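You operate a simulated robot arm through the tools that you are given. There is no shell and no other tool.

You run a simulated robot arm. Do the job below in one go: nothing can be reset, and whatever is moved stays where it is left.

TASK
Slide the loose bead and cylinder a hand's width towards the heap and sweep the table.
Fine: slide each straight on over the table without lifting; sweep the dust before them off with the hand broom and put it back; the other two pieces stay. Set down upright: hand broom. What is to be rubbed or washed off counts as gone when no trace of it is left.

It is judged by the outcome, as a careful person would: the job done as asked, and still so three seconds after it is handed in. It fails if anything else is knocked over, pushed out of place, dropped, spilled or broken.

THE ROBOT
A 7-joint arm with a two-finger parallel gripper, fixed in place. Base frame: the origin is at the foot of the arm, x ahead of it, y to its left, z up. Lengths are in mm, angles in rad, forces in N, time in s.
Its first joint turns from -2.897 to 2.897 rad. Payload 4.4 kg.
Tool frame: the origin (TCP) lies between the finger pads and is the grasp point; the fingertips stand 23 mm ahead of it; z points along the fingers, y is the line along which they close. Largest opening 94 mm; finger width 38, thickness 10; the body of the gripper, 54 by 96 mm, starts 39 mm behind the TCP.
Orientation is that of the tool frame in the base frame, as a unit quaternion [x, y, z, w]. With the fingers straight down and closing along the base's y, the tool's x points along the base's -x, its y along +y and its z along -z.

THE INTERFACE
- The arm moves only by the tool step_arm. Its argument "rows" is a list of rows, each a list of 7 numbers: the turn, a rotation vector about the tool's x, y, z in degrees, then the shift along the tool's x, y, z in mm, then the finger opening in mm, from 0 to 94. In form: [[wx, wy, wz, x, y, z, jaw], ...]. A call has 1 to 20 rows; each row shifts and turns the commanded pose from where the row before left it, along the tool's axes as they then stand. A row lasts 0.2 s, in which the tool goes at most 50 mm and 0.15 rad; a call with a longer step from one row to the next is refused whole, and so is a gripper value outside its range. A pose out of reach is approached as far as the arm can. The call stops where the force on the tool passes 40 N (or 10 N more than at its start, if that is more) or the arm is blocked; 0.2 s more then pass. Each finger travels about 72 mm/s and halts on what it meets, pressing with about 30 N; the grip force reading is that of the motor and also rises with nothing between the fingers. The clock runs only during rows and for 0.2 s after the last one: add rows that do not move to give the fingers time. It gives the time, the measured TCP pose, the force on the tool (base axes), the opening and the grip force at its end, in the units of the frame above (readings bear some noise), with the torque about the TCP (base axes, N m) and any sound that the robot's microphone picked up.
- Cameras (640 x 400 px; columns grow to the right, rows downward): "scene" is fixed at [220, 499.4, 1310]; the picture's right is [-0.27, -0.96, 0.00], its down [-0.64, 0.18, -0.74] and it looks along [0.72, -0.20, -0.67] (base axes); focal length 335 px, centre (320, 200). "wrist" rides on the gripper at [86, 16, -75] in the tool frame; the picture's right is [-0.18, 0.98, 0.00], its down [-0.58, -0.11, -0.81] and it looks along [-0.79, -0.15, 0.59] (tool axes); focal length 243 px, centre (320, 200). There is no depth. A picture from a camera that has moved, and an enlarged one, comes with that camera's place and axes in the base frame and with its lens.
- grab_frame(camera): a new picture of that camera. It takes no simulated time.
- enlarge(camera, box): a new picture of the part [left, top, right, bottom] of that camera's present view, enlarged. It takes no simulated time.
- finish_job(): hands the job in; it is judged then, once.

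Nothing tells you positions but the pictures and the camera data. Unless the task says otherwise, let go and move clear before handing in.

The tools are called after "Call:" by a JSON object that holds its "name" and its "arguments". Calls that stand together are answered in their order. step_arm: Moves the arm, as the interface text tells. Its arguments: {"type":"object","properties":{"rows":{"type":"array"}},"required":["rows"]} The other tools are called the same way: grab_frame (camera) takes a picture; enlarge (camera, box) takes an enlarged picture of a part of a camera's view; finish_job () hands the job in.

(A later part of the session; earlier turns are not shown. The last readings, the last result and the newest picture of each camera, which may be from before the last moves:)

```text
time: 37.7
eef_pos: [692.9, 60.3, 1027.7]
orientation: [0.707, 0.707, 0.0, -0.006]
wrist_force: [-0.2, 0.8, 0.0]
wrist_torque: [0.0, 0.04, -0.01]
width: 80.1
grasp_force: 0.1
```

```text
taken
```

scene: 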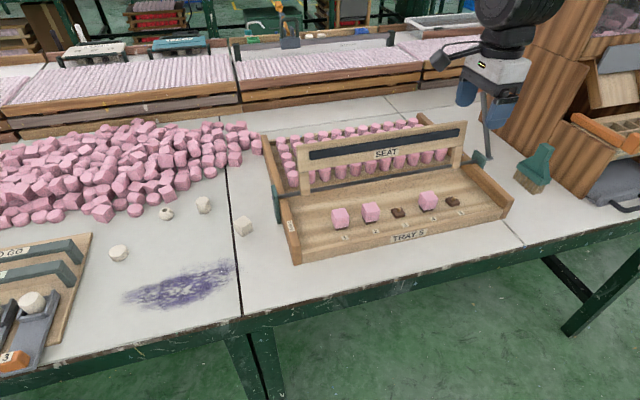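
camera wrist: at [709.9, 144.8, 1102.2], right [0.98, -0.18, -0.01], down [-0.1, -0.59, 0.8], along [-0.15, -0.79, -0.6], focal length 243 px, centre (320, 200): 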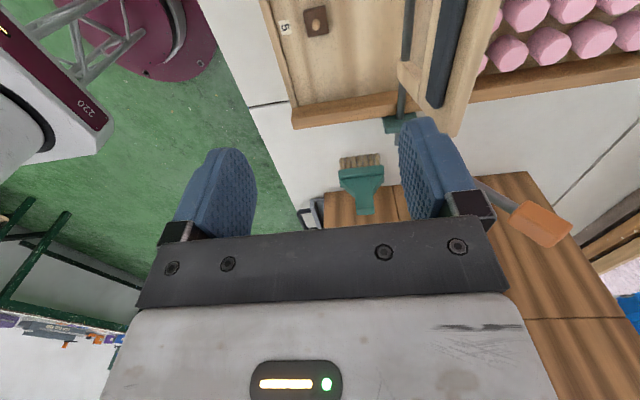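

Call:
{"name": "enlarge", "arguments": {"camera": "wrist", "box": [290, 110, 450, 230]}}

Call:
{"name": "enlarge", "arguments": {"camera": "scene", "box": [490, 120, 590, 210]}}

```text
3.33 times, centred on (370, 170) of wrist
camera zoom: at [709.9, 144.8, 1102.2], right [0.98, -0.18, -0.01], down [-0.1, -0.59, 0.8], along [-0.15, -0.79, -0.6], focal length 809 px, centre (153, 300)
```

zoom: 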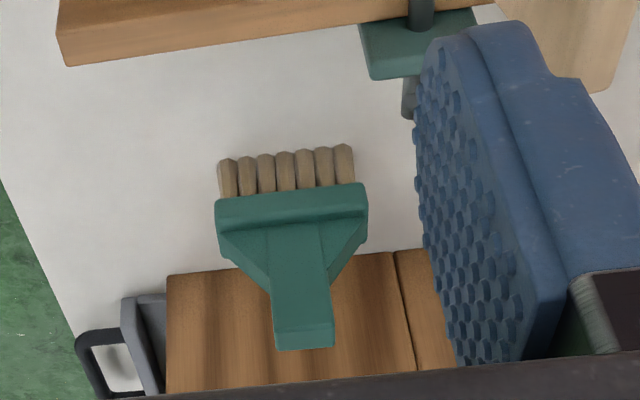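

```text
4.44 times, centred on (540, 165) of scene
camera zoom: at [220.0, 499.4, 1310.0], right [-0.27, -0.96, 0.0], down [-0.64, 0.18, -0.74], along [0.72, -0.2, -0.67], focal length 1489 px, centre (-658, 356)
```

zoom: 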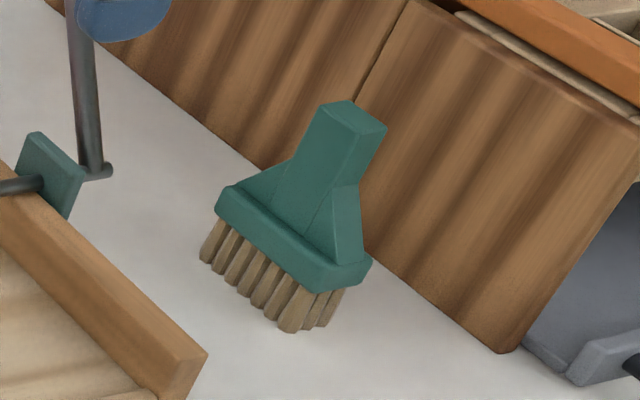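

I've triangulated the broom: handle top at (721.6, −194, 877), its handle about 29 mm along x by ~20 mm along y, bristles about 76 mm long along x. I go over it, then turn so the fingers close along y on the handle's broad faces.

Call:
{"name": "step_arm", "arguments": {"rows": [[0, 0, 0, -30, 4.8, 0, 80], [0, 0, 0, -42, 4.8, 0, 80], [0, 0, 0, -42, 4.8, 0, 80], [0, 0, 0, -42, 4.8, 0, 80], [0, 0, 0, -42, 4.8, 0, 80], [0, 0, 0, -35, 4.8, 0, 80], [0, 0, 0, -21, 0, 0, 80], [0, 0, 8.2, 0, 0, 0, 80], [0, 0, 8.2, 0, 0, 0, 80], [0, 0, 8.2, 0, 0, 0, 80], [0, 0, 8.2, 0, 0, 0, 80], [0, 0, 8.2, 0, 0, 0, 80], [0, 0, 8.2, 0, 0, 0, 80], [0, 0, 8.2, 0, 0, 0, 80], [0, 0, 8.2, 0, 0, 0, 80], [0, 0, 8.2, 0, 0, 0, 80], [0, 0, 8.2, 0, 0, 0, 80], [0, 0, 8.0, 0, 0, 0, 80], [0, 0, 0, 0, 0, 0, 80]]}}

Call:
{"name": "grab_frame", "arguments": {"camera": "wrist"}}

Call:
{"name": "grab_frame", "arguments": {"camera": "scene"}}

```text
time: 41.7
eef_pos: [720.4, -193.5, 1025.0]
orientation: [1.0, -0.001, -0.005, -0.005]
wrist_force: [0.3, 0.7, -0.7]
wrist_torque: [0.01, -0.02, -0.02]
width: 80.0
grasp_force: 0.1
```

```text
taken
camera wrist: at [808.5, -211.6, 1098.0], right [-0.19, -0.98, -0.01], down [-0.57, 0.1, 0.81], along [-0.8, 0.15, -0.58], focal length 243 px, centre (320, 200)
```

wrist: 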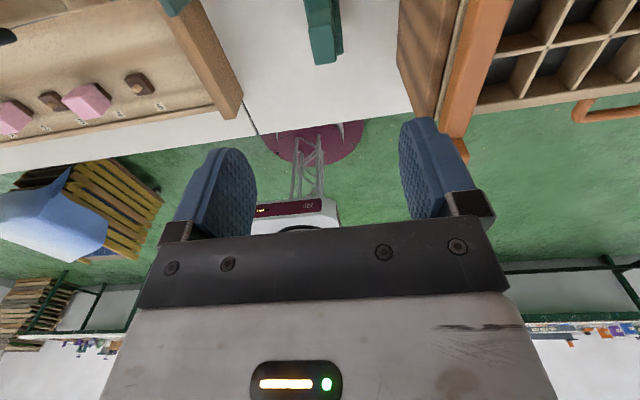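

```text
taken
```

scene: 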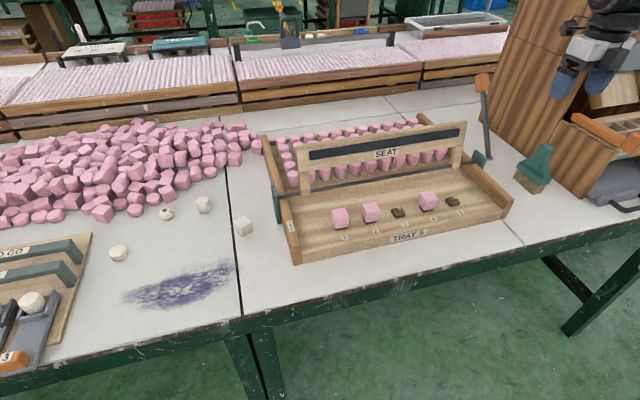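

I'm above the broom with the fingers set to close along y. I lower part-way and recheck alignment.

Call:
{"name": "step_arm", "arguments": {"rows": [[0, 0, 0, 0, 0, 25, 70], [0, 0, 0, 0, 0, 30, 70], [0, 0, 0, 0, 0, 30, 70], [0, 0, 0, 0, 0, 25, 70], [0, 0, 0, 0, 0, 0, 70]]}}

Call:
{"name": "grab_frame", "arguments": {"camera": "wrist"}}

Call:
{"name": "enlarge", "arguments": {"camera": "scene", "box": [480, 60, 640, 210]}}

```text
time: 42.9
eef_pos: [720.4, -192.5, 915.6]
orientation: [1.0, 0.0, -0.006, -0.005]
wrist_force: [-0.8, 0.9, -0.7]
wrist_torque: [0.01, 0.0, 0.03]
width: 70.0
grasp_force: 0.0
```

```text
taken
camera wrist: at [808.2, -210.9, 988.4], right [-0.18, -0.98, -0.01], down [-0.57, 0.1, 0.81], along [-0.8, 0.15, -0.58], focal length 243 px, centre (320, 200)
```

wrist: 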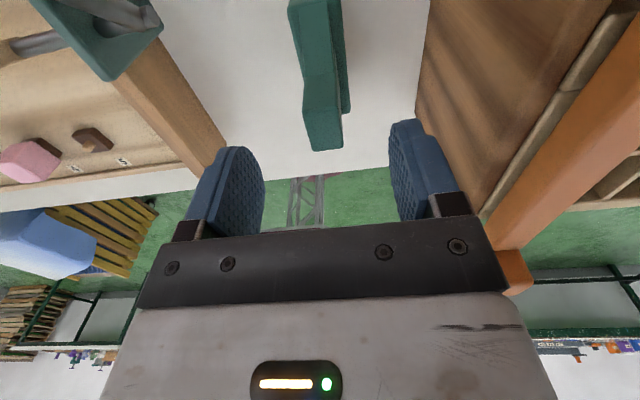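

```text
2.67 times, centred on (560, 135) of scene
camera zoom: at [220.0, 499.4, 1310.0], right [-0.27, -0.96, 0.0], down [-0.64, 0.18, -0.74], along [0.72, -0.2, -0.67], focal length 893 px, centre (-320, 373)
```

zoom: 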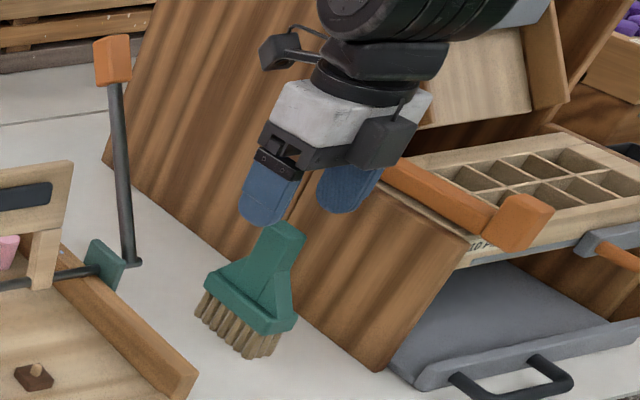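

The handle is well inside the open fingers, a couple of mm towards −y. I correct that, go down to the handle, and close.

Call:
{"name": "step_arm", "arguments": {"rows": [[0, 0, 0, 0, 2.5, 15, 70], [0, 0, 0, 0, 0, 20, 70], [0, 0, 0, 0, 0, 18, 70], [0, 0, 0, 0, 0, 9, 70], [0, 0, 0, 0, 0, 0, 70]]}}

Call:
{"name": "grab_frame", "arguments": {"camera": "wrist"}}

Call:
{"name": "enlarge", "arguments": {"camera": "scene", "box": [480, 60, 640, 210]}}

```text
time: 44.1
eef_pos: [718.9, -194.4, 853.5]
orientation: [1.0, 0.0, -0.005, -0.005]
wrist_force: [-0.7, -0.7, -0.1]
wrist_torque: [-0.01, -0.02, -0.02]
width: 70.0
grasp_force: 0.0
```

```text
taken
camera wrist: at [807.4, -212.6, 925.6], right [-0.18, -0.98, -0.01], down [-0.57, 0.1, 0.81], along [-0.8, 0.15, -0.58], focal length 243 px, centre (320, 200)
```

wrist: 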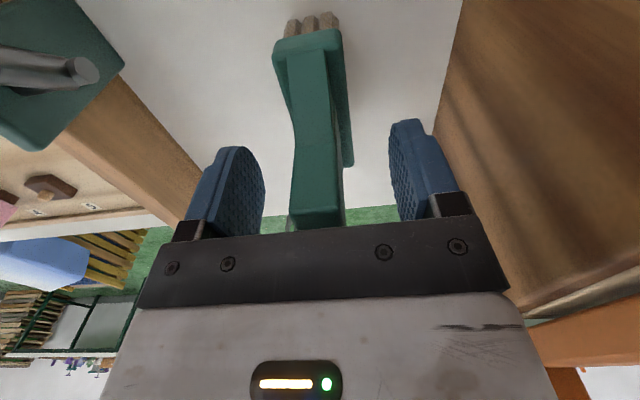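

```text
2.67 times, centred on (560, 135) of scene
camera zoom: at [220.0, 499.4, 1310.0], right [-0.27, -0.96, 0.0], down [-0.64, 0.18, -0.74], along [0.72, -0.2, -0.67], focal length 893 px, centre (-320, 373)
```

zoom: 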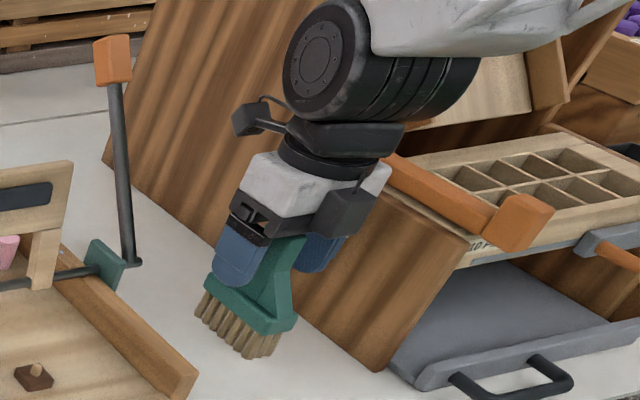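

The handle stands centred between the pads. I close on it.

Call:
{"name": "step_arm", "arguments": {"rows": [[0, 0, 0, 0, 0, 0, 50], [0, 0, 0, 0, 0, 0, 36], [0, 0, 0, 0, 0, 0, 26], [0, 0, 0, 0, 0, 0, 18], [0, 0, 0, 0, 0, 0, 10], [0, 0, 0, 0, 0, 0, 10], [0, 0, 0, 0, 0, 0, 10]]}}

Call:
{"name": "grab_frame", "arguments": {"camera": "wrist"}}

```text
time: 45.7
eef_pos: [718.5, -195.6, 852.9]
orientation: [1.0, 0.0, -0.005, -0.005]
wrist_force: [0.4, -1.0, 0.9]
wrist_torque: [-0.19, 0.01, 0.0]
width: 19.7
grasp_force: 30.1
```

```text
taken
camera wrist: at [807.3, -212.6, 925.6], right [-0.18, -0.98, -0.01], down [-0.57, 0.1, 0.81], along [-0.8, 0.15, -0.58], focal length 243 px, centre (320, 200)
```

wrist: 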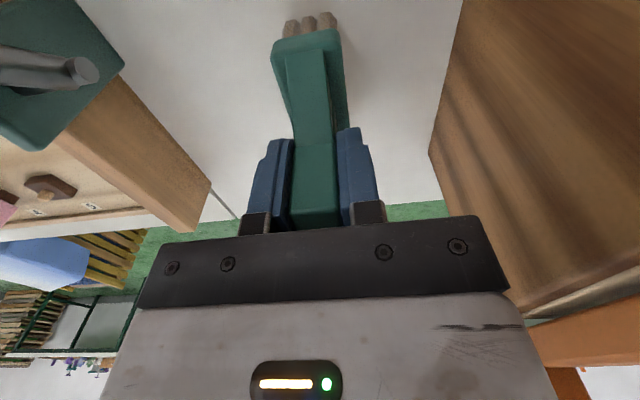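

The broom is held firmly (19.7 mm). I lift it straight up and turn the heading towards 90°, so the long bristle row lies across the sweeping stroke.

Call:
{"name": "step_arm", "arguments": {"rows": [[0, 0, 0, 0, 0, -8, 10], [0, 0, 0, 0, 0, -15, 10], [0, 0, 0, 0, 0, -26, 10], [0, 0, 0, 0, 0, -26, 10], [0, 0, 0, 0, 0, -26, 10], [0, 0, 0, 0, 0, -26, 10], [0, 0, 0, 0, 0, -26, 10], [0, 0, 0, 0, 0, -26, 10], [0, 0, 0, 0, 0, -26, 10], [0, 0, 0, 0, 0, 0, 10]]}}

Call:
{"name": "step_arm", "arguments": {"rows": [[0, 0, -8.2, 0, 0, 0, 10], [0, 0, -8.2, 0, 0, 0, 10], [0, 0, -8.2, 0, 0, 0, 10], [0, 0, -8.2, 0, 0, 0, 10], [0, 0, -8.2, 0, 0, 0, 10], [0, 0, -8.2, 0, 0, 0, 10], [0, 0, -8.2, 0, 0, 0, 10], [0, 0, -8.2, 0, 0, 0, 10], [0, 0, -8.2, 0, 0, 0, 10], [0, 0, -8.2, 0, 0, 0, 10], [0, 0, -8, 0, 0, 0, 10], [0, 0, 0, 0, 0, 0, 10]]}}

Call:
{"name": "grab_frame", "arguments": {"camera": "wrist"}}

Call:
{"name": "grab_frame", "arguments": {"camera": "scene"}}

```text
time: 47.9
eef_pos: [722.7, -197.4, 1058.5]
orientation: [1.0, 0.0, -0.006, -0.004]
wrist_force: [0.3, -0.1, -1.5]
wrist_torque: [0.02, -0.03, -0.02]
width: 19.6
grasp_force: 30.7
```

```text
time: 50.5
eef_pos: [721.4, -196.1, 1058.1]
orientation: [0.706, 0.708, 0.0, -0.007]
wrist_force: [0.8, -0.3, -1.0]
wrist_torque: [-0.02, 0.04, 0.02]
width: 19.7
grasp_force: 30.4
```

```text
taken
camera wrist: at [738.6, -111.5, 1133.2], right [0.98, -0.18, -0.01], down [-0.1, -0.59, 0.8], along [-0.15, -0.79, -0.6], focal length 243 px, centre (320, 200)
```

wrist: 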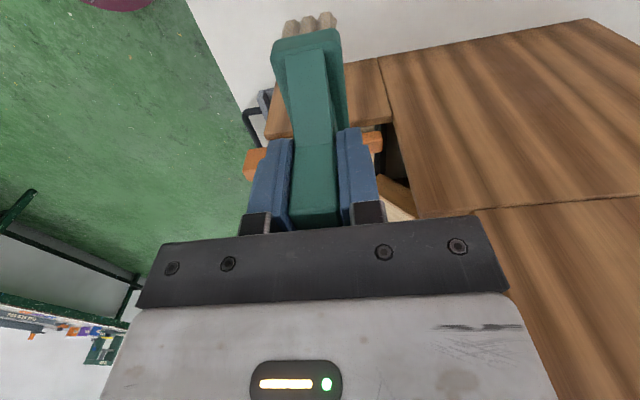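

```text
taken
```

scene: 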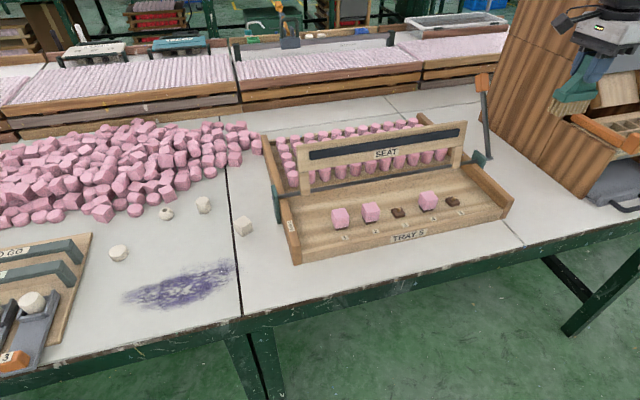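

The broom is secure in the grip. I carry it high across to above the dust patch (about x 600–695, y 540–765).

Call:
{"name": "step_arm", "arguments": {"rows": [[0, 0, 0, 20, -2, 0, 10], [0, 0, 0, 42, -4.3, 0, 10], [0, 0, 0, 42, -4.3, 0, 10], [0, 0, 0, 42, -4.3, 0, 10], [0, 0, 0, 42, -4.3, 0, 10], [0, 0, 0, 42, -4.3, 0, 10], [0, 0, 0, 42, -4.3, 0, 10], [0, 0, 0, 42, -4.3, 0, 10], [0, 0, 0, 42, -4.3, 0, 10], [0, 0, 0, 42, -4.3, 0, 10], [0, 0, 0, 42, -4.3, 0, 10], [0, 0, 0, 42, -4.3, 0, 10], [0, 0, 0, 42, -4.3, 0, 10], [0, 0, 0, 42, -4.3, 0, 10], [0, 0, 0, 42, -4.3, 0, 10], [0, 0, 0, 42, -4.3, 0, 10], [0, 0, 0, 42, -4.3, 0, 10], [0, 0, 0, 42, -4.3, 0, 10], [0, 0, 0, 42, -4.3, 0, 10], [0, 0, 0, 20, -2, 0, 10]]}}

Call:
{"name": "grab_frame", "arguments": {"camera": "wrist"}}

Call:
{"name": "grab_frame", "arguments": {"camera": "scene"}}

```text
time: 54.7
eef_pos: [640.1, 598.1, 1065.0]
orientation: [0.707, 0.707, -0.001, -0.006]
wrist_force: [-1.3, -0.2, -1.0]
wrist_torque: [0.01, 0.03, -0.01]
width: 19.9
grasp_force: 30.0
```

```text
taken
camera wrist: at [657.0, 683.9, 1139.0], right [0.98, -0.18, -0.01], down [-0.1, -0.59, 0.8], along [-0.15, -0.79, -0.6], focal length 243 px, centre (320, 200)
```

wrist: 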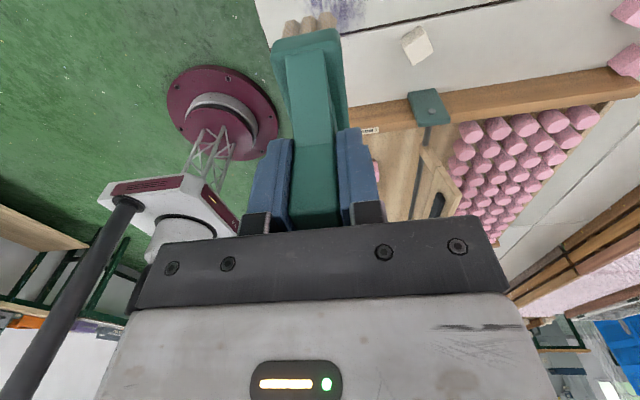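

```text
taken
```

scene: 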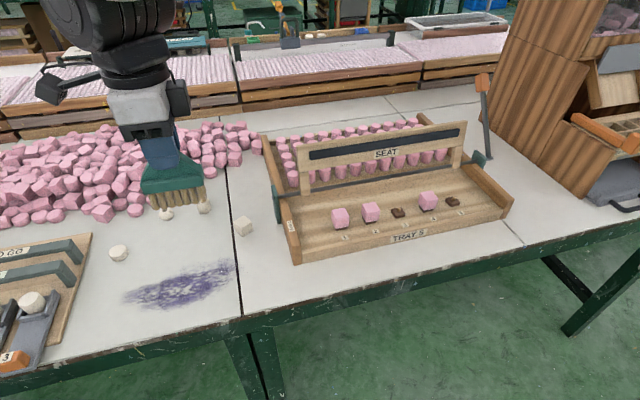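

The broom hangs upright. I go to the far side of the first lane (y≈560, x≈700), just above the table.

Call:
{"name": "step_arm", "arguments": {"rows": [[0, 0, 0, -9.5, 15.5, 41, 10], [0, 0, 0, -9.5, 15.5, 41, 10], [0, 0, 0, -9.5, 15.5, 41, 10], [0, 0, 0, -9.5, 15.5, 41, 10], [0, 0, 0, 0, 0, 0, 10], [0, 0, 0, 0, 0, 16, 10], [0, 0, 0, 0, 0, 16, 10], [0, 0, 0, 0, 0, 0, 10]]}}

Call:
{"name": "enlarge", "arguments": {"camera": "scene", "box": [90, 150, 290, 320]}}

Call:
{"name": "grab_frame", "arguments": {"camera": "wrist"}}

```text
time: 56.5
eef_pos: [700.8, 563.1, 865.9]
orientation: [0.707, 0.707, 0.0, -0.007]
wrist_force: [-0.2, 0.1, -2.0]
wrist_torque: [0.05, 0.02, 0.0]
width: 20.0
grasp_force: 29.8
```

```text
2.35 times, centred on (190, 235) of scene
camera zoom: at [220.0, 499.4, 1310.0], right [-0.27, -0.96, 0.0], down [-0.64, 0.18, -0.74], along [0.72, -0.2, -0.67], focal length 788 px, centre (626, 118)
```

zoom: 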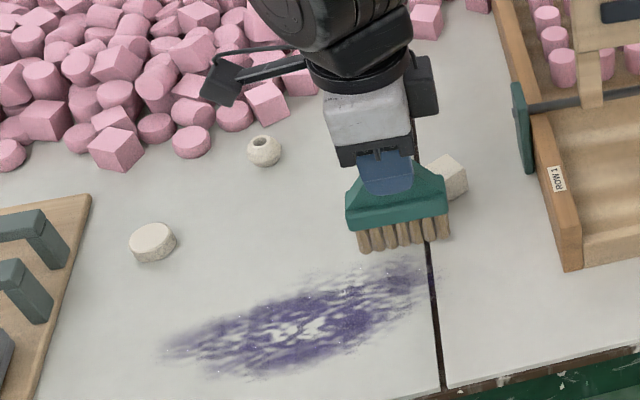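

```text
taken
camera wrist: at [718.3, 648.4, 941.0], right [0.98, -0.18, -0.01], down [-0.1, -0.59, 0.8], along [-0.15, -0.79, -0.6], focal length 243 px, centre (320, 200)
```

wrist: 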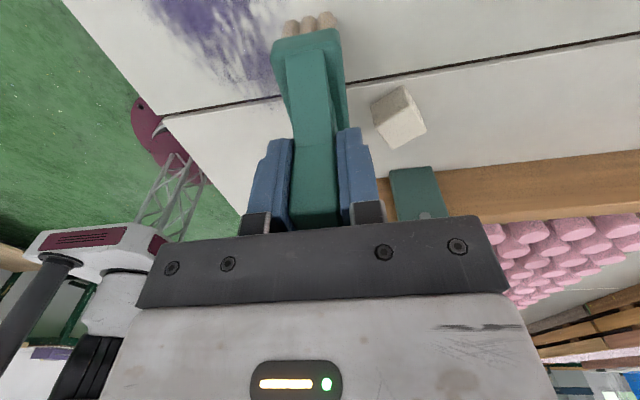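

The broom is just behind the dust's far edge, clear of the cube. I lower gently until the bristles touch.

Call:
{"name": "step_arm", "arguments": {"rows": [[0, 0, 0, 0, 0, 8, 10], [0, 0, 0, 0, 0, 3, 10], [0, 0, 0, 0, 0, 1, 10], [0, 0, 0, 0, 0, 1, 10], [0, 0, 0, 0, 0, 0, 10]]}}

```text
time: 57.7
eef_pos: [701.2, 563.3, 856.0]
orientation: [0.707, 0.707, -0.001, -0.007]
wrist_force: [0.3, 0.3, -1.8]
wrist_torque: [-0.03, 0.0, 0.0]
width: 20.0
grasp_force: 29.9
```

Call:
{"name": "step_arm", "arguments": {"rows": [[0, 0, 0, 0, 0, 1, 10], [0, 0, 0, 0, 0, 1, 10], [0, 0, 0, 0, 0, 1, 10], [0, 0, 0, 0, 0, 0, 10]]}}

Call:
{"name": "enlarge", "arguments": {"camera": "scene", "box": [150, 170, 270, 290]}}

```text
time: 58.7
eef_pos: [699.1, 564.1, 853.5]
orientation: [0.707, 0.707, 0.0, -0.006]
wrist_force: [-0.8, 0.0, -0.6]
wrist_torque: [-0.04, 0.03, -0.04]
width: 20.0
grasp_force: 30.1
```

```text
3.33 times, centred on (210, 230) of scene
camera zoom: at [220.0, 499.4, 1310.0], right [-0.27, -0.96, 0.0], down [-0.64, 0.18, -0.74], along [0.72, -0.2, -0.67], focal length 1116 px, centre (687, 100)
```

zoom: 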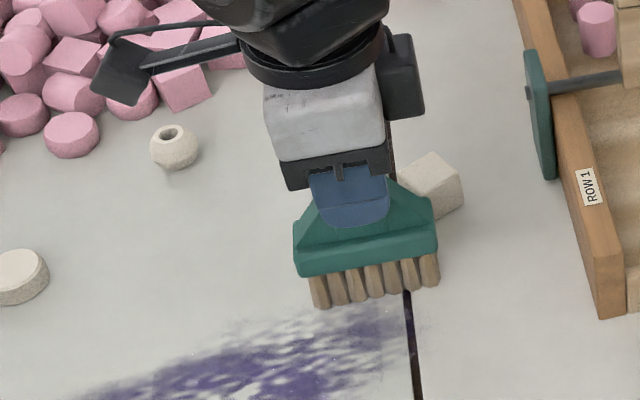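

The load is just starting to lift off the tool, so contact is beginning. I press slightly more.

Call:
{"name": "step_arm", "arguments": {"rows": [[0, 0, 0, 0, 0, 1, 10], [0, 0, 0, 0, 0, 1, 10], [0, 0, 0, 0, 0, 0, 10]]}}

```text
time: 59.5
eef_pos: [699.7, 563.7, 852.8]
orientation: [0.707, 0.707, 0.0, -0.007]
wrist_force: [-2.0, 2.1, 18.8]
wrist_torque: [-0.52, -0.21, 0.01]
width: 19.5
grasp_force: 29.9
```

Firm contact at z≈853. I ease off a little and make the first stroke straight to the table edge in −x.

Call:
{"name": "step_arm", "arguments": {"rows": [[0, 0, 0, 0, 0, -0.7, 10], [0, 0, 0, 0, -5, 0, 10], [0, 0, 0, 0, -12, 0, 10], [0, 0, 0, 0, -12, 0, 10], [0, 0, 0, 0, -12, 0, 10], [0, 0, 0, 0, -12, 0, 10], [0, 0, 0, 0, 0, 0, 10]]}}

Call:
{"name": "enlarge", "arguments": {"camera": "scene", "box": [90, 190, 290, 320]}}

```text
time: 61.1
eef_pos: [645.2, 562.4, 852.9]
orientation: [0.707, 0.707, 0.001, -0.006]
wrist_force: [6.5, 1.1, 16.8]
wrist_torque: [-0.6, -0.76, 0.24]
width: 19.7
grasp_force: 29.9
```

```text
3.08 times, centred on (190, 255) of scene
camera zoom: at [220.0, 499.4, 1310.0], right [-0.27, -0.96, 0.0], down [-0.64, 0.18, -0.74], along [0.72, -0.2, -0.67], focal length 1031 px, centre (720, 31)
```

zoom: 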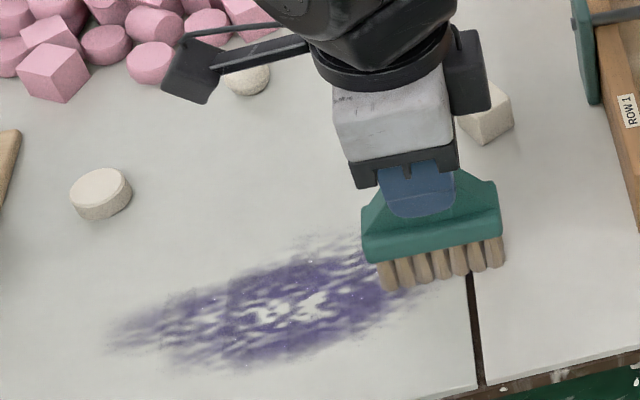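

The bristles are wiping the dust cleanly. I finish this stroke to the edge and lift.

Call:
{"name": "step_arm", "arguments": {"rows": [[0, 0, 0, 0, -12, 0, 10], [0, 0, 0, 0, -12, 0, 10], [0, 0, 0, 0, -12, 0, 10], [0, 0, 0, 0, -12, 0, 10], [0, 0, 0, 0, -12, 0, 10], [0, 0, 0, 0, -12, 0, 10], [0, 0, 0, 0, -12, 0, 10], [0, 0, 0, 0, -8, 0, 10], [0, 0, 0, 0, 0, -12, 10], [0, 0, 0, 0, 0, -18, 10], [0, 0, 0, 0, 0, 0, 10]]}}

Call:
{"name": "enlarge", "arguments": {"camera": "scene", "box": [90, 190, 290, 320]}}

Call:
{"name": "grab_frame", "arguments": {"camera": "wrist"}}

```text
time: 63.5
eef_pos: [554.8, 565.9, 881.1]
orientation: [0.707, 0.707, 0.0, -0.007]
wrist_force: [0.6, -0.8, -1.7]
wrist_torque: [-0.03, 0.0, 0.02]
width: 19.8
grasp_force: 30.5
```

```text
3.08 times, centred on (190, 255) of scene
camera zoom: at [220.0, 499.4, 1310.0], right [-0.27, -0.96, 0.0], down [-0.64, 0.18, -0.74], along [0.72, -0.2, -0.67], focal length 1031 px, centre (720, 31)
```

zoom: 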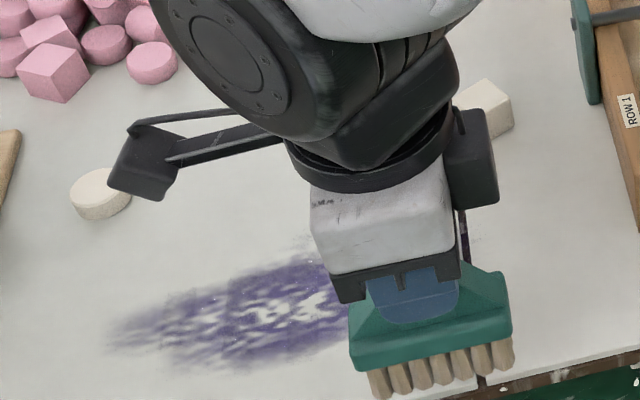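

```text
taken
camera wrist: at [572.2, 649.4, 956.4], right [0.98, -0.18, -0.01], down [-0.1, -0.59, 0.8], along [-0.15, -0.79, -0.6], focal length 243 px, centre (320, 200)
```

wrist: 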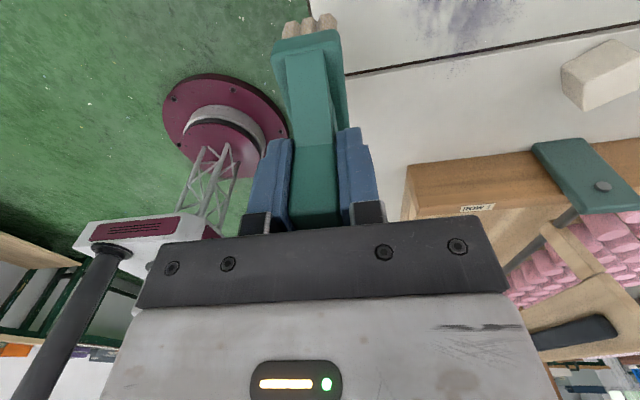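

One pass thinned the dust, and some remains in this lane, so several passes will be needed. I move back to the far side for the next lane and look.

Call:
{"name": "step_arm", "arguments": {"rows": [[0, 0, 0, 10, 35, 0, 10], [0, 0, 0, 10, 38, 0, 10], [0, 0, 0, 12, 38, 0, 10], [0, 0, 0, 12, 35, 0, 10], [0, 0, 0, 0, 0, 0, 10], [0, 0, 0, 0, 0, 0, 10]]}}

Call:
{"name": "enlarge", "arguments": {"camera": "scene", "box": [90, 190, 290, 320]}}

```text
time: 64.9
eef_pos: [701.5, 610.4, 880.9]
orientation: [0.707, 0.707, -0.001, -0.006]
wrist_force: [0.2, 0.3, -1.9]
wrist_torque: [-0.01, -0.03, 0.01]
width: 19.8
grasp_force: 30.0
```

```text
3.08 times, centred on (190, 255) of scene
camera zoom: at [220.0, 499.4, 1310.0], right [-0.27, -0.96, 0.0], down [-0.64, 0.18, -0.74], along [0.72, -0.2, -0.67], focal length 1031 px, centre (720, 31)
```

zoom: 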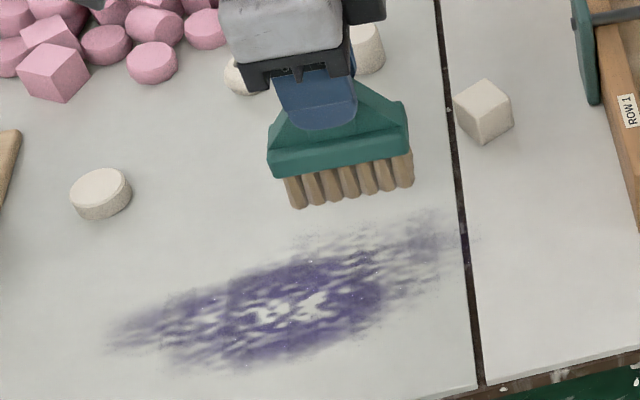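

Each pass lightens the dust but doesn't clear it. I lower here and scrub this lane with strokes to the edge and back, staying in light contact.

Call:
{"name": "step_arm", "arguments": {"rows": [[0, 0, 0, 0, 0, 12, 10], [0, 0, 0, 0, 0, 10, 10], [0, 0, 0, 0, 0, 4, 10], [0, 0, 0, 0, 0, 1.5, 10], [0, 0, 0, 0, 0, 0.8, 10], [0, 0, 0, 0, -10, 0, 10], [0, 0, 0, 0, -18, 0, 10], [0, 0, 0, 0, -18, 0, 10], [0, 0, 0, 0, -18, 0, 10], [0, 0, 0, 0, -18, 0, 10], [0, 0, 0, 0, -18, 0, 10], [0, 0, 0, 0, -18, 0, 10], [0, 0, 0, 0, -18, 0, 10], [0, 0, 0, 0, -4, 0, 10]]}}

Call:
{"name": "enlarge", "arguments": {"camera": "scene", "box": [90, 190, 290, 320]}}

```text
time: 67.9
eef_pos: [559.8, 608.0, 855.1]
orientation: [0.707, 0.707, 0.0, -0.007]
wrist_force: [0.4, 0.4, -1.3]
wrist_torque: [0.02, 0.04, -0.01]
width: 19.6
grasp_force: 29.5
```

```text
3.08 times, centred on (190, 255) of scene
camera zoom: at [220.0, 499.4, 1310.0], right [-0.27, -0.96, 0.0], down [-0.64, 0.18, -0.74], along [0.72, -0.2, -0.67], focal length 1031 px, centre (720, 31)
```

zoom: 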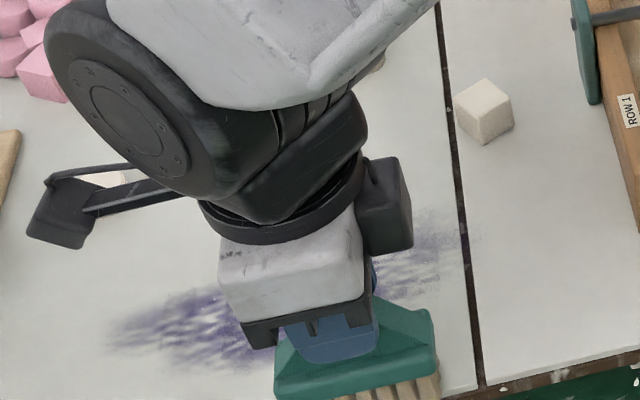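

The stroke drifted up slightly because the tool axis leans by about half a degree, so it lost contact. I level the broom (−1.1° about tool y), return to the far side and find contact again.

Call:
{"name": "step_arm", "arguments": {"rows": [[0, -1.14, 0, 0, 0, -12, 10], [0, 0, 0, 0, 35, -0.35, 10], [0, 0, 0, 0, 40, -0.4, 10], [0, 0, 0, 0, 40, -0.4, 10], [0, 0, 0, 0, 23, -0.23, 10], [0, 0, 0, 0, 0, 0, 10], [0, 0, 0, 0, 0, 8, 10], [0, 0, 0, 0, 0, 5, 10], [0, 0, 0, 0, 0, 0, 10]]}}

Call:
{"name": "enlarge", "arguments": {"camera": "scene", "box": [90, 190, 290, 320]}}

```text
time: 69.9
eef_pos: [699.6, 606.7, 852.9]
orientation: [0.707, 0.707, -0.007, 0.0]
wrist_force: [-0.1, -0.1, -1.3]
wrist_torque: [-0.03, 0.02, -0.01]
width: 19.8
grasp_force: 29.8
```

```text
3.08 times, centred on (190, 255) of scene
camera zoom: at [220.0, 499.4, 1310.0], right [-0.27, -0.96, 0.0], down [-0.64, 0.18, -0.74], along [0.72, -0.2, -0.67], focal length 1031 px, centre (720, 31)
```

zoom: 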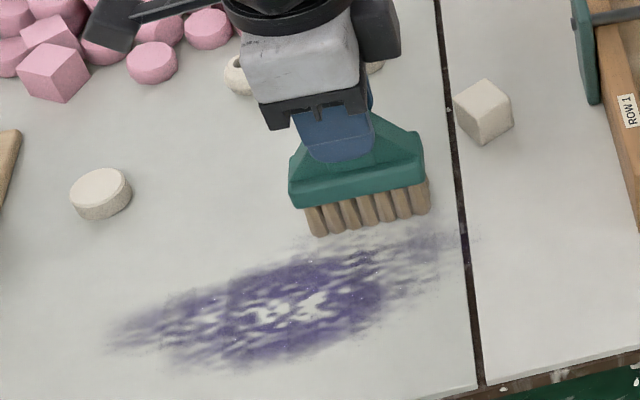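

Broom is levelled and just about touching. I press about 1 mm and stroke towards the edge with height compensation.

Call:
{"name": "step_arm", "arguments": {"rows": [[0, 0, 0, 0, 0, 1.2, 10], [0, 0, 0, 0, -8, 0.08, 10], [0, 0, 0, 0, -15, 0.15, 10], [0, 0, 0, 0, -15, 0.15, 10], [0, 0, 0, 0, -15, 0.15, 10], [0, 0, 0, 0, -15, 0.15, 10]]}}

Call:
{"name": "step_arm", "arguments": {"rows": [[0, 0, 0, 0, -15, 0.15, 10], [0, 0, 0, 0, -15, 0.15, 10], [0, 0, 0, 0, -15, 0.15, 10], [0, 0, 0, 0, -15, 0.15, 10], [0, 0, 0, 0, -10, 0.1, 10], [0, 0, 0, 0, 0, 0, 10]]}}

Call:
{"name": "step_arm", "arguments": {"rows": [[0, 0, 0, 0, 0, -12, 10], [0, 0, 0, 0, 35, -0.35, 10], [0, 0, 0, 0, 40, -0.4, 10], [0, 0, 0, 0, 40, -0.4, 10], [0, 0, 0, 0, 23, -0.23, 10], [0, 0, 0, 0, 0, 0, 10]]}}

Call:
{"name": "enlarge", "arguments": {"camera": "scene", "box": [90, 190, 290, 320]}}

```text
time: 71.3
eef_pos: [631.3, 607.2, 853.6]
orientation: [0.707, 0.707, -0.007, 0.0]
wrist_force: [-0.6, 0.2, -2.1]
wrist_torque: [-0.03, 0.0, 0.01]
width: 19.9
grasp_force: 29.8
```

```text
time: 72.7
eef_pos: [560.3, 608.3, 854.8]
orientation: [0.707, 0.707, -0.007, 0.0]
wrist_force: [-0.4, 0.0, -1.3]
wrist_torque: [0.02, 0.0, 0.0]
width: 20.0
grasp_force: 30.0
```

```text
time: 74.1
eef_pos: [699.4, 608.9, 864.0]
orientation: [0.707, 0.707, -0.008, 0.0]
wrist_force: [-0.2, 0.1, -2.1]
wrist_torque: [0.0, 0.03, -0.01]
width: 20.0
grasp_force: 30.4
```

```text
3.08 times, centred on (190, 255) of scene
camera zoom: at [220.0, 499.4, 1310.0], right [-0.27, -0.96, 0.0], down [-0.64, 0.18, -0.74], along [0.72, -0.2, -0.67], focal length 1031 px, centre (720, 31)
```

zoom: 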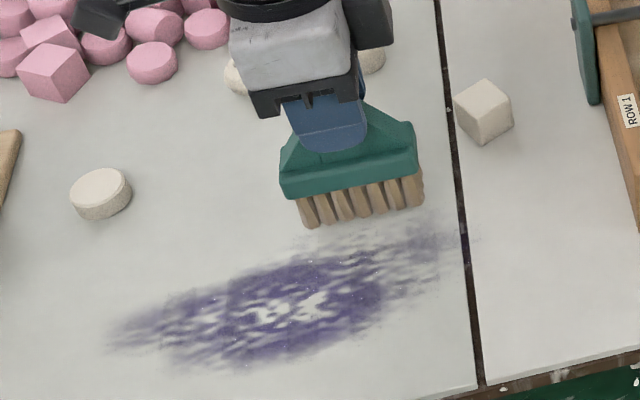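

The broom is riding slightly high along the stroke. I lower again in small steps to build real contact pressure before stroking.

Call:
{"name": "step_arm", "arguments": {"rows": [[0, 0, 0, 0, 0, 8, 10], [0, 0, 0, 0, 0, 3, 10], [0, 0, 0, 0, 0, 1, 10], [0, 0, 0, 0, 0, 0, 10]]}}

Call:
{"name": "step_arm", "arguments": {"rows": [[0, 0, 0, 0, 0, 0.8, 10], [0, 0, 0, 0, 0, 0, 10]]}}

```text
time: 75.1
eef_pos: [697.2, 607.9, 853.4]
orientation: [0.707, 0.707, -0.007, 0.0]
wrist_force: [-0.6, 0.2, -1.2]
wrist_torque: [0.0, 0.02, 0.0]
width: 19.7
grasp_force: 30.4
```

```text
time: 75.7
eef_pos: [697.6, 608.0, 852.5]
orientation: [0.707, 0.707, -0.007, 0.0]
wrist_force: [-0.1, -0.2, 1.6]
wrist_torque: [0.15, 0.05, 0.04]
width: 19.6
grasp_force: 29.9
```

Contact is confirmed now. I press a little more and stroke, tracking the force.

Call:
{"name": "step_arm", "arguments": {"rows": [[0, 0, 0, 0, 0, 0.8, 10], [0, 0, 0, 0, -8, 0.16, 10], [0, 0, 0, 0, -15, 0.3, 10], [0, 0, 0, 0, -15, 0.3, 10], [0, 0, 0, 0, -15, 0.3, 10]]}}

Call:
{"name": "step_arm", "arguments": {"rows": [[0, 0, 0, 0, -15, 0.3, 10], [0, 0, 0, 0, -15, 0.3, 10], [0, 0, 0, 0, -15, 0.3, 10]]}}

Call:
{"name": "enlarge", "arguments": {"camera": "scene", "box": [90, 190, 290, 320]}}

```text
time: 76.9
eef_pos: [647.8, 608.2, 852.6]
orientation: [0.707, 0.707, -0.005, 0.0]
wrist_force: [9.4, -1.2, 22.1]
wrist_torque: [0.73, -0.96, -0.34]
width: 19.9
grasp_force: 30.2
```

```text
time: 77.7
eef_pos: [600.5, 607.5, 851.8]
orientation: [0.708, 0.706, -0.007, 0.001]
wrist_force: [10.5, -0.3, 26.3]
wrist_torque: [-0.01, -1.09, -0.04]
width: 19.8
grasp_force: 30.0
```

```text
3.08 times, centred on (190, 255) of scene
camera zoom: at [220.0, 499.4, 1310.0], right [-0.27, -0.96, 0.0], down [-0.64, 0.18, -0.74], along [0.72, -0.2, -0.67], focal length 1031 px, centre (720, 31)
```

zoom: 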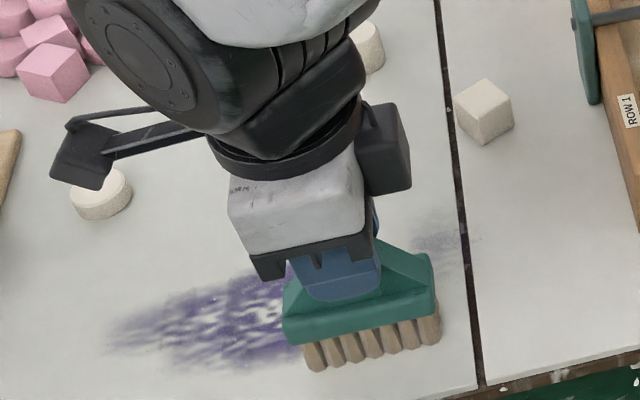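

Good firm contact (22–26 N), and the stroke is clearing dust. I finish to the edge, lift, and go back for a look.

Call:
{"name": "step_arm", "arguments": {"rows": [[0, 0, 0, 0, -15, -0.3, 10], [0, 0, 0, 0, -15, 0, 10], [0, 0, 0, 0, -12, 0, 10], [0, 0, 0, 0, 0, -12, 10], [0, 0, 0, 0, 35, -0.35, 10], [0, 0, 0, 0, 40, -0.4, 10], [0, 0, 0, 0, 40, -0.4, 10], [0, 0, 0, 0, 23, -0.23, 10], [0, 0, 0, 0, 0, 0, 10]]}}

Call:
{"name": "enlarge", "arguments": {"camera": "scene", "box": [90, 190, 290, 320]}}

```text
time: 79.7
eef_pos: [694.0, 607.7, 861.9]
orientation: [0.707, 0.707, -0.007, 0.001]
wrist_force: [-0.3, -0.4, -1.2]
wrist_torque: [0.01, -0.01, 0.02]
width: 19.8
grasp_force: 30.0
```

```text
3.08 times, centred on (190, 255) of scene
camera zoom: at [220.0, 499.4, 1310.0], right [-0.27, -0.96, 0.0], down [-0.64, 0.18, -0.74], along [0.72, -0.2, -0.67], focal length 1031 px, centre (720, 31)
```

zoom: 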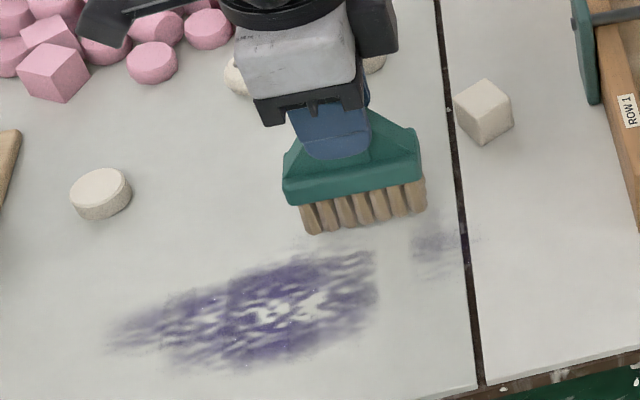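

Two good passes leave the table clean; single passes leave residue. I continue lane by lane with overlap, first finishing the right end at y≈550.

Call:
{"name": "step_arm", "arguments": {"rows": [[0, 0, 0, -30, 5, 0.3, 10], [0, 0, 0, -27, 5, 0.3, 10], [0, 0, 0, 0, 0, 5, 10], [0, 0, 0, 0, 0, 3, 10], [0, 0, 0, 0, 0, 1, 10], [0, 0, 0, 0, 0, 0, 10]]}}

Call:
{"name": "step_arm", "arguments": {"rows": [[0, 0, 0, 0, 0, 0.8, 10], [0, 0, 0, 0, 0, 0, 10]]}}

```text
time: 81.1
eef_pos: [705.2, 549.7, 854.3]
orientation: [0.707, 0.707, -0.007, 0.001]
wrist_force: [0.7, -0.9, -2.2]
wrist_torque: [0.01, -0.01, -0.02]
width: 19.9
grasp_force: 30.3
```

```text
time: 81.7
eef_pos: [705.3, 550.1, 853.9]
orientation: [0.707, 0.707, -0.007, 0.0]
wrist_force: [-0.4, -0.5, -1.9]
wrist_torque: [-0.02, 0.02, 0.01]
width: 19.7
grasp_force: 30.5
```

Still just above the table; I lower in small steps.

Call:
{"name": "step_arm", "arguments": {"rows": [[0, 0, 0, 0, 0, 1.0, 10], [0, 0, 0, 0, 0, 0, 10]]}}

Call:
{"name": "step_arm", "arguments": {"rows": [[0, 0, 0, 0, 0, 0.8, 10], [0, 0, 0, 0, 0, 0, 10]]}}

```text
time: 82.3
eef_pos: [704.5, 550.9, 853.2]
orientation: [0.707, 0.707, -0.008, 0.0]
wrist_force: [0.5, 0.5, -1.5]
wrist_torque: [0.02, -0.01, 0.01]
width: 20.0
grasp_force: 30.5
```

```text
time: 82.9
eef_pos: [705.4, 549.4, 850.9]
orientation: [0.707, 0.707, -0.007, 0.0]
wrist_force: [1.0, 0.2, -1.3]
wrist_torque: [-0.01, -0.02, -0.01]
width: 19.7
grasp_force: 29.7
```

Call:
{"name": "step_arm", "arguments": {"rows": [[0, 0, 0, 0, 0, 0.8, 10], [0, 0, 0, 0, 0, 0, 10]]}}

Call:
{"name": "step_arm", "arguments": {"rows": [[0, 0, 0, 0, 0, 0.6, 10], [0, 0, 0, 0, 0, 0, 10]]}}

```text
time: 83.5
eef_pos: [705.9, 550.7, 852.2]
orientation: [0.707, 0.707, -0.007, 0.001]
wrist_force: [0.2, -1.8, 3.7]
wrist_torque: [-0.08, -0.02, -0.05]
width: 19.6
grasp_force: 30.5
```

```text
time: 84.1
eef_pos: [705.9, 550.4, 852.0]
orientation: [0.707, 0.707, -0.006, 0.0]
wrist_force: [-6.9, 2.8, 21.4]
wrist_torque: [-0.05, 0.25, 0.01]
width: 20.1
grasp_force: 30.1
```

Contact pressure is about 20 N. I stroke this lane to the edge, lift, and return.

Call:
{"name": "step_arm", "arguments": {"rows": [[0, 0, 0, 0, -8, 0.08, 10], [0, 0, 0, 0, -15, 0.15, 10], [0, 0, 0, 0, -15, 0.15, 10], [0, 0, 0, 0, -15, 0.15, 10], [0, 0, 0, 0, -15, 0.15, 10], [0, 0, 0, 0, -15, 0.15, 10]]}}

Call:
{"name": "step_arm", "arguments": {"rows": [[0, 0, 0, 0, -15, 0.15, 10], [0, 0, 0, 0, -15, 0.15, 10], [0, 0, 0, 0, -15, 0.15, 10], [0, 0, 0, 0, -15, 0.15, 10], [0, 0, 0, 0, -8, 0.08, 10]]}}

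Call:
{"name": "step_arm", "arguments": {"rows": [[0, 0, 0, 0, 0, -10, 10], [0, 0, 0, 0, 35, -0.35, 10], [0, 0, 0, 0, 40, -0.4, 10], [0, 0, 0, 0, 40, -0.4, 10], [0, 0, 0, 0, 30, -0.3, 10], [0, 0, 0, 0, 0, 0, 10]]}}

Call:
{"name": "enlarge", "arguments": {"camera": "scene", "box": [90, 190, 290, 320]}}

```text
time: 85.5
eef_pos: [624.4, 549.8, 849.8]
orientation: [0.707, 0.707, -0.007, 0.001]
wrist_force: [8.8, 1.1, 19.5]
wrist_torque: [0.33, -1.07, -0.08]
width: 19.5
grasp_force: 30.0
```

```text
time: 86.7
eef_pos: [554.6, 551.0, 849.0]
orientation: [0.707, 0.707, -0.008, 0.0]
wrist_force: [5.6, -1.0, 12.9]
wrist_torque: [0.23, -0.79, -0.09]
width: 19.8
grasp_force: 30.2
```

```text
time: 88.1
eef_pos: [700.3, 549.7, 858.3]
orientation: [0.707, 0.707, -0.007, 0.0]
wrist_force: [0.3, 0.3, -1.6]
wrist_torque: [-0.01, 0.01, 0.0]
width: 19.9
grasp_force: 30.0
```

```text
3.08 times, centred on (190, 255) of scene
camera zoom: at [220.0, 499.4, 1310.0], right [-0.27, -0.96, 0.0], down [-0.64, 0.18, -0.74], along [0.72, -0.2, -0.67], focal length 1031 px, centre (720, 31)
```

zoom: 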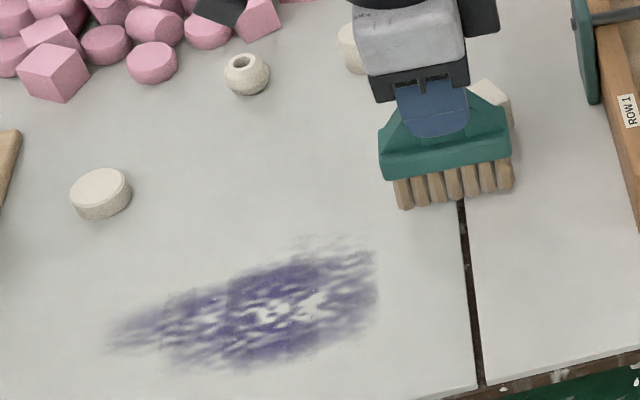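

The right end is now completely clean. Next lane: y≈640, same method.

Call:
{"name": "step_arm", "arguments": {"rows": [[0, 0, 0, 30, 0, -0.3, 10], [0, 0, 0, 30, 0, -0.3, 10], [0, 0, 0, 30, 0, -0.3, 10], [0, 0, 0, 0, 0, 4, 10], [0, 0, 0, 0, 0, 2, 10], [0, 0, 0, 0, 0, 0, 10]]}}

Call:
{"name": "step_arm", "arguments": {"rows": [[0, 0, 0, 0, 0, 0.8, 10], [0, 0, 0, 0, 0, 0, 10]]}}

Call:
{"name": "step_arm", "arguments": {"rows": [[0, 0, 0, 0, 0, 0.8, 10], [0, 0, 0, 0, 0, 0, 10]]}}

```text
time: 89.5
eef_pos: [701.0, 640.1, 855.1]
orientation: [0.707, 0.707, -0.008, 0.0]
wrist_force: [0.3, -0.2, -1.3]
wrist_torque: [0.0, 0.03, 0.0]
width: 19.7
grasp_force: 29.8
```

```text
time: 90.1
eef_pos: [700.7, 640.2, 854.7]
orientation: [0.707, 0.707, -0.008, 0.001]
wrist_force: [-0.2, -0.8, -2.0]
wrist_torque: [0.0, 0.02, 0.0]
width: 19.8
grasp_force: 30.1
```

```text
time: 90.7
eef_pos: [701.7, 640.3, 853.3]
orientation: [0.707, 0.707, -0.007, 0.0]
wrist_force: [0.2, 0.1, -1.6]
wrist_torque: [0.01, 0.0, 0.03]
width: 19.6
grasp_force: 29.7
```

Call:
{"name": "step_arm", "arguments": {"rows": [[0, 0, 0, 0, 0, 1.2, 10], [0, 0, 0, 0, 0, 0, 10]]}}

Call:
{"name": "step_arm", "arguments": {"rows": [[0, 0, 0, 0, 0, 0.7, 10], [0, 0, 0, 0, 0, 0, 10]]}}

Call:
{"name": "step_arm", "arguments": {"rows": [[0, 0, 0, 0, 0, 0.7, 10], [0, 0, 0, 0, 0, 0, 10]]}}

```text
time: 91.3
eef_pos: [700.6, 640.2, 852.9]
orientation: [0.708, 0.707, -0.007, -0.001]
wrist_force: [-0.4, 0.7, -0.8]
wrist_torque: [0.01, -0.02, 0.02]
width: 19.7
grasp_force: 29.6
```

```text
time: 91.9
eef_pos: [700.6, 639.4, 851.7]
orientation: [0.707, 0.707, -0.007, 0.0]
wrist_force: [-0.2, -0.4, -1.6]
wrist_torque: [-0.02, -0.01, 0.02]
width: 19.8
grasp_force: 30.3
```

```text
time: 92.5
eef_pos: [699.5, 639.4, 849.9]
orientation: [0.707, 0.707, -0.007, 0.0]
wrist_force: [-0.4, -0.3, -2.0]
wrist_torque: [-0.03, -0.01, 0.02]
width: 19.9
grasp_force: 29.7
```

Call:
{"name": "step_arm", "arguments": {"rows": [[0, 0, 0, 0, 0, 0.8, 10], [0, 0, 0, 0, 0, 0, 10]]}}

Call:
{"name": "step_arm", "arguments": {"rows": [[0, 0, 0, 0, 0, 0.7, 10], [0, 0, 0, 0, 0, 0, 10]]}}

Call:
{"name": "enlarge", "arguments": {"camera": "scene", "box": [140, 170, 260, 270]}}

```text
time: 93.1
eef_pos: [698.4, 640.9, 850.3]
orientation: [0.707, 0.707, -0.008, 0.0]
wrist_force: [0.3, -0.4, -1.3]
wrist_torque: [0.0, 0.0, -0.04]
width: 19.7
grasp_force: 30.0
```

```text
time: 93.7
eef_pos: [699.7, 640.4, 849.2]
orientation: [0.707, 0.707, -0.006, 0.0]
wrist_force: [-1.6, 0.1, 4.3]
wrist_torque: [-0.18, 0.06, 0.01]
width: 19.9
grasp_force: 30.3
```

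```text
4.00 times, centred on (200, 220) of scene
camera zoom: at [220.0, 499.4, 1310.0], right [-0.27, -0.96, 0.0], down [-0.64, 0.18, -0.74], along [0.72, -0.2, -0.67], focal length 1340 px, centre (800, 120)
```

zoom: 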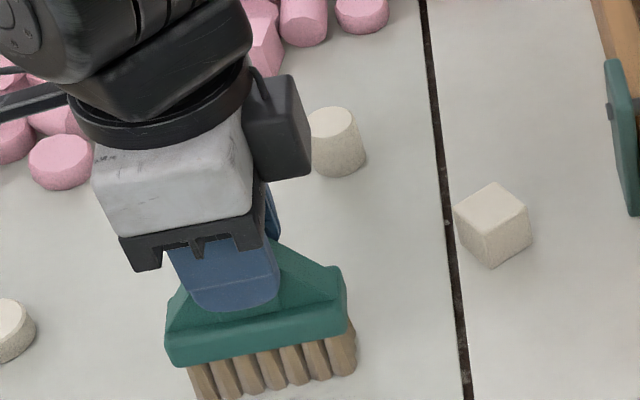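

Contact at z≈849 now (the broom has crept up about 3 mm in the grip). I use lighter pressure and stroke.

Call:
{"name": "step_arm", "arguments": {"rows": [[0, 0, 0, 0, 0, 0.4, 10], [0, 0, 0, 0, -8, 0.08, 10], [0, 0, 0, 0, -15, 0.15, 10], [0, 0, 0, 0, -15, 0.15, 10], [0, 0, 0, 0, -15, 0.15, 10], [0, 0, 0, 0, -15, 0.15, 10]]}}

Call:
{"name": "step_arm", "arguments": {"rows": [[0, 0, 0, 0, -15, 0.15, 10], [0, 0, 0, 0, -15, 0.15, 10], [0, 0, 0, 0, -15, 0.15, 10], [0, 0, 0, 0, -15, 0.15, 10], [0, 0, 0, 0, -15, 0.15, 10]]}}

Call:
{"name": "step_arm", "arguments": {"rows": [[0, 0, 0, 0, 0, -5, 10], [0, 0, 0, 0, 35, -0.35, 10], [0, 0, 0, 0, 40, -0.4, 10], [0, 0, 0, 0, 40, -0.4, 10], [0, 0, 0, 0, 28, -0.28, 10], [0, 0, 0, 0, 0, 0, 10]]}}

Call:
{"name": "enlarge", "arguments": {"camera": "scene", "box": [90, 190, 290, 320]}}

```text
time: 95.1
eef_pos: [632.3, 638.8, 849.4]
orientation: [0.708, 0.707, -0.007, 0.0]
wrist_force: [3.2, -0.8, 6.7]
wrist_torque: [-0.17, -0.4, 0.09]
width: 19.8
grasp_force: 30.2
```

```text
time: 96.3
eef_pos: [556.8, 640.4, 850.4]
orientation: [0.707, 0.707, -0.006, 0.001]
wrist_force: [8.9, -0.5, 21.0]
wrist_torque: [-0.56, -1.0, 0.23]
width: 19.9
grasp_force: 29.6
```

```text
time: 97.7
eef_pos: [700.9, 638.8, 853.4]
orientation: [0.707, 0.707, -0.007, 0.001]
wrist_force: [0.2, -0.4, -1.1]
wrist_torque: [0.01, 0.03, -0.01]
width: 19.7
grasp_force: 30.2
```

```text
3.08 times, centred on (190, 255) of scene
camera zoom: at [220.0, 499.4, 1310.0], right [-0.27, -0.96, 0.0], down [-0.64, 0.18, -0.74], along [0.72, -0.2, -0.67], focal length 1031 px, centre (720, 31)
```

zoom: 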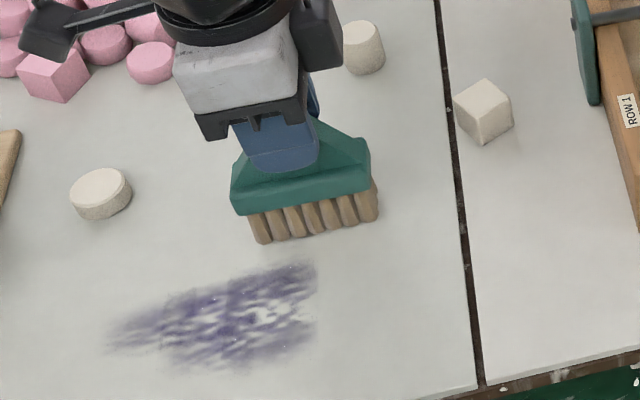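

Two-thirds done; everything right of y≈645 is clean. Next lane: y≈690.

Call:
{"name": "step_arm", "arguments": {"rows": [[0, 0, 0, 25, -5, -0.25, 10], [0, 0, 0, 26, -5, -0.25, 10], [0, 0, 0, 0, 0, 1.5, 10], [0, 0, 0, 0, 0, 1.2, 10], [0, 0, 0, 0, 0, 0, 10]]}}

Call:
{"name": "step_arm", "arguments": {"rows": [[0, 0, 0, 0, 0, 0.8, 10], [0, 0, 0, 0, 0, 0, 10]]}}

Call:
{"name": "step_arm", "arguments": {"rows": [[0, 0, 0, 0, 0, 0.8, 10], [0, 0, 0, 0, 0, 0, 10]]}}

```text
time: 98.9
eef_pos: [690.5, 691.5, 852.4]
orientation: [0.707, 0.708, -0.007, 0.0]
wrist_force: [0.0, -0.2, -2.0]
wrist_torque: [-0.04, -0.03, 0.04]
width: 19.8
grasp_force: 30.7
```

```text
time: 99.5
eef_pos: [689.9, 692.6, 851.8]
orientation: [0.707, 0.707, -0.007, 0.0]
wrist_force: [0.3, -0.2, -1.8]
wrist_torque: [0.01, 0.01, 0.03]
width: 19.9
grasp_force: 30.2
```

```text
time: 100.1
eef_pos: [688.6, 692.0, 849.6]
orientation: [0.707, 0.707, -0.007, 0.001]
wrist_force: [0.4, -0.3, -0.7]
wrist_torque: [0.01, -0.01, 0.0]
width: 19.8
grasp_force: 30.0
```

Call:
{"name": "step_arm", "arguments": {"rows": [[0, 0, 0, 0, 0, 0.7, 10], [0, 0, 0, 0, 0, 0, 10]]}}

Call:
{"name": "step_arm", "arguments": {"rows": [[0, 0, 0, 0, 0, 0.7, 10], [0, 0, 0, 0, 0, 0, 10]]}}

```text
time: 100.7
eef_pos: [690.9, 693.3, 849.2]
orientation: [0.708, 0.707, -0.008, 0.0]
wrist_force: [0.2, 0.2, -0.8]
wrist_torque: [0.01, 0.01, 0.0]
width: 19.8
grasp_force: 30.1
```

```text
time: 101.3
eef_pos: [690.2, 692.9, 849.8]
orientation: [0.707, 0.707, -0.007, 0.0]
wrist_force: [1.0, -4.8, 13.0]
wrist_torque: [-0.5, -0.21, -0.08]
width: 19.5
grasp_force: 29.4
```

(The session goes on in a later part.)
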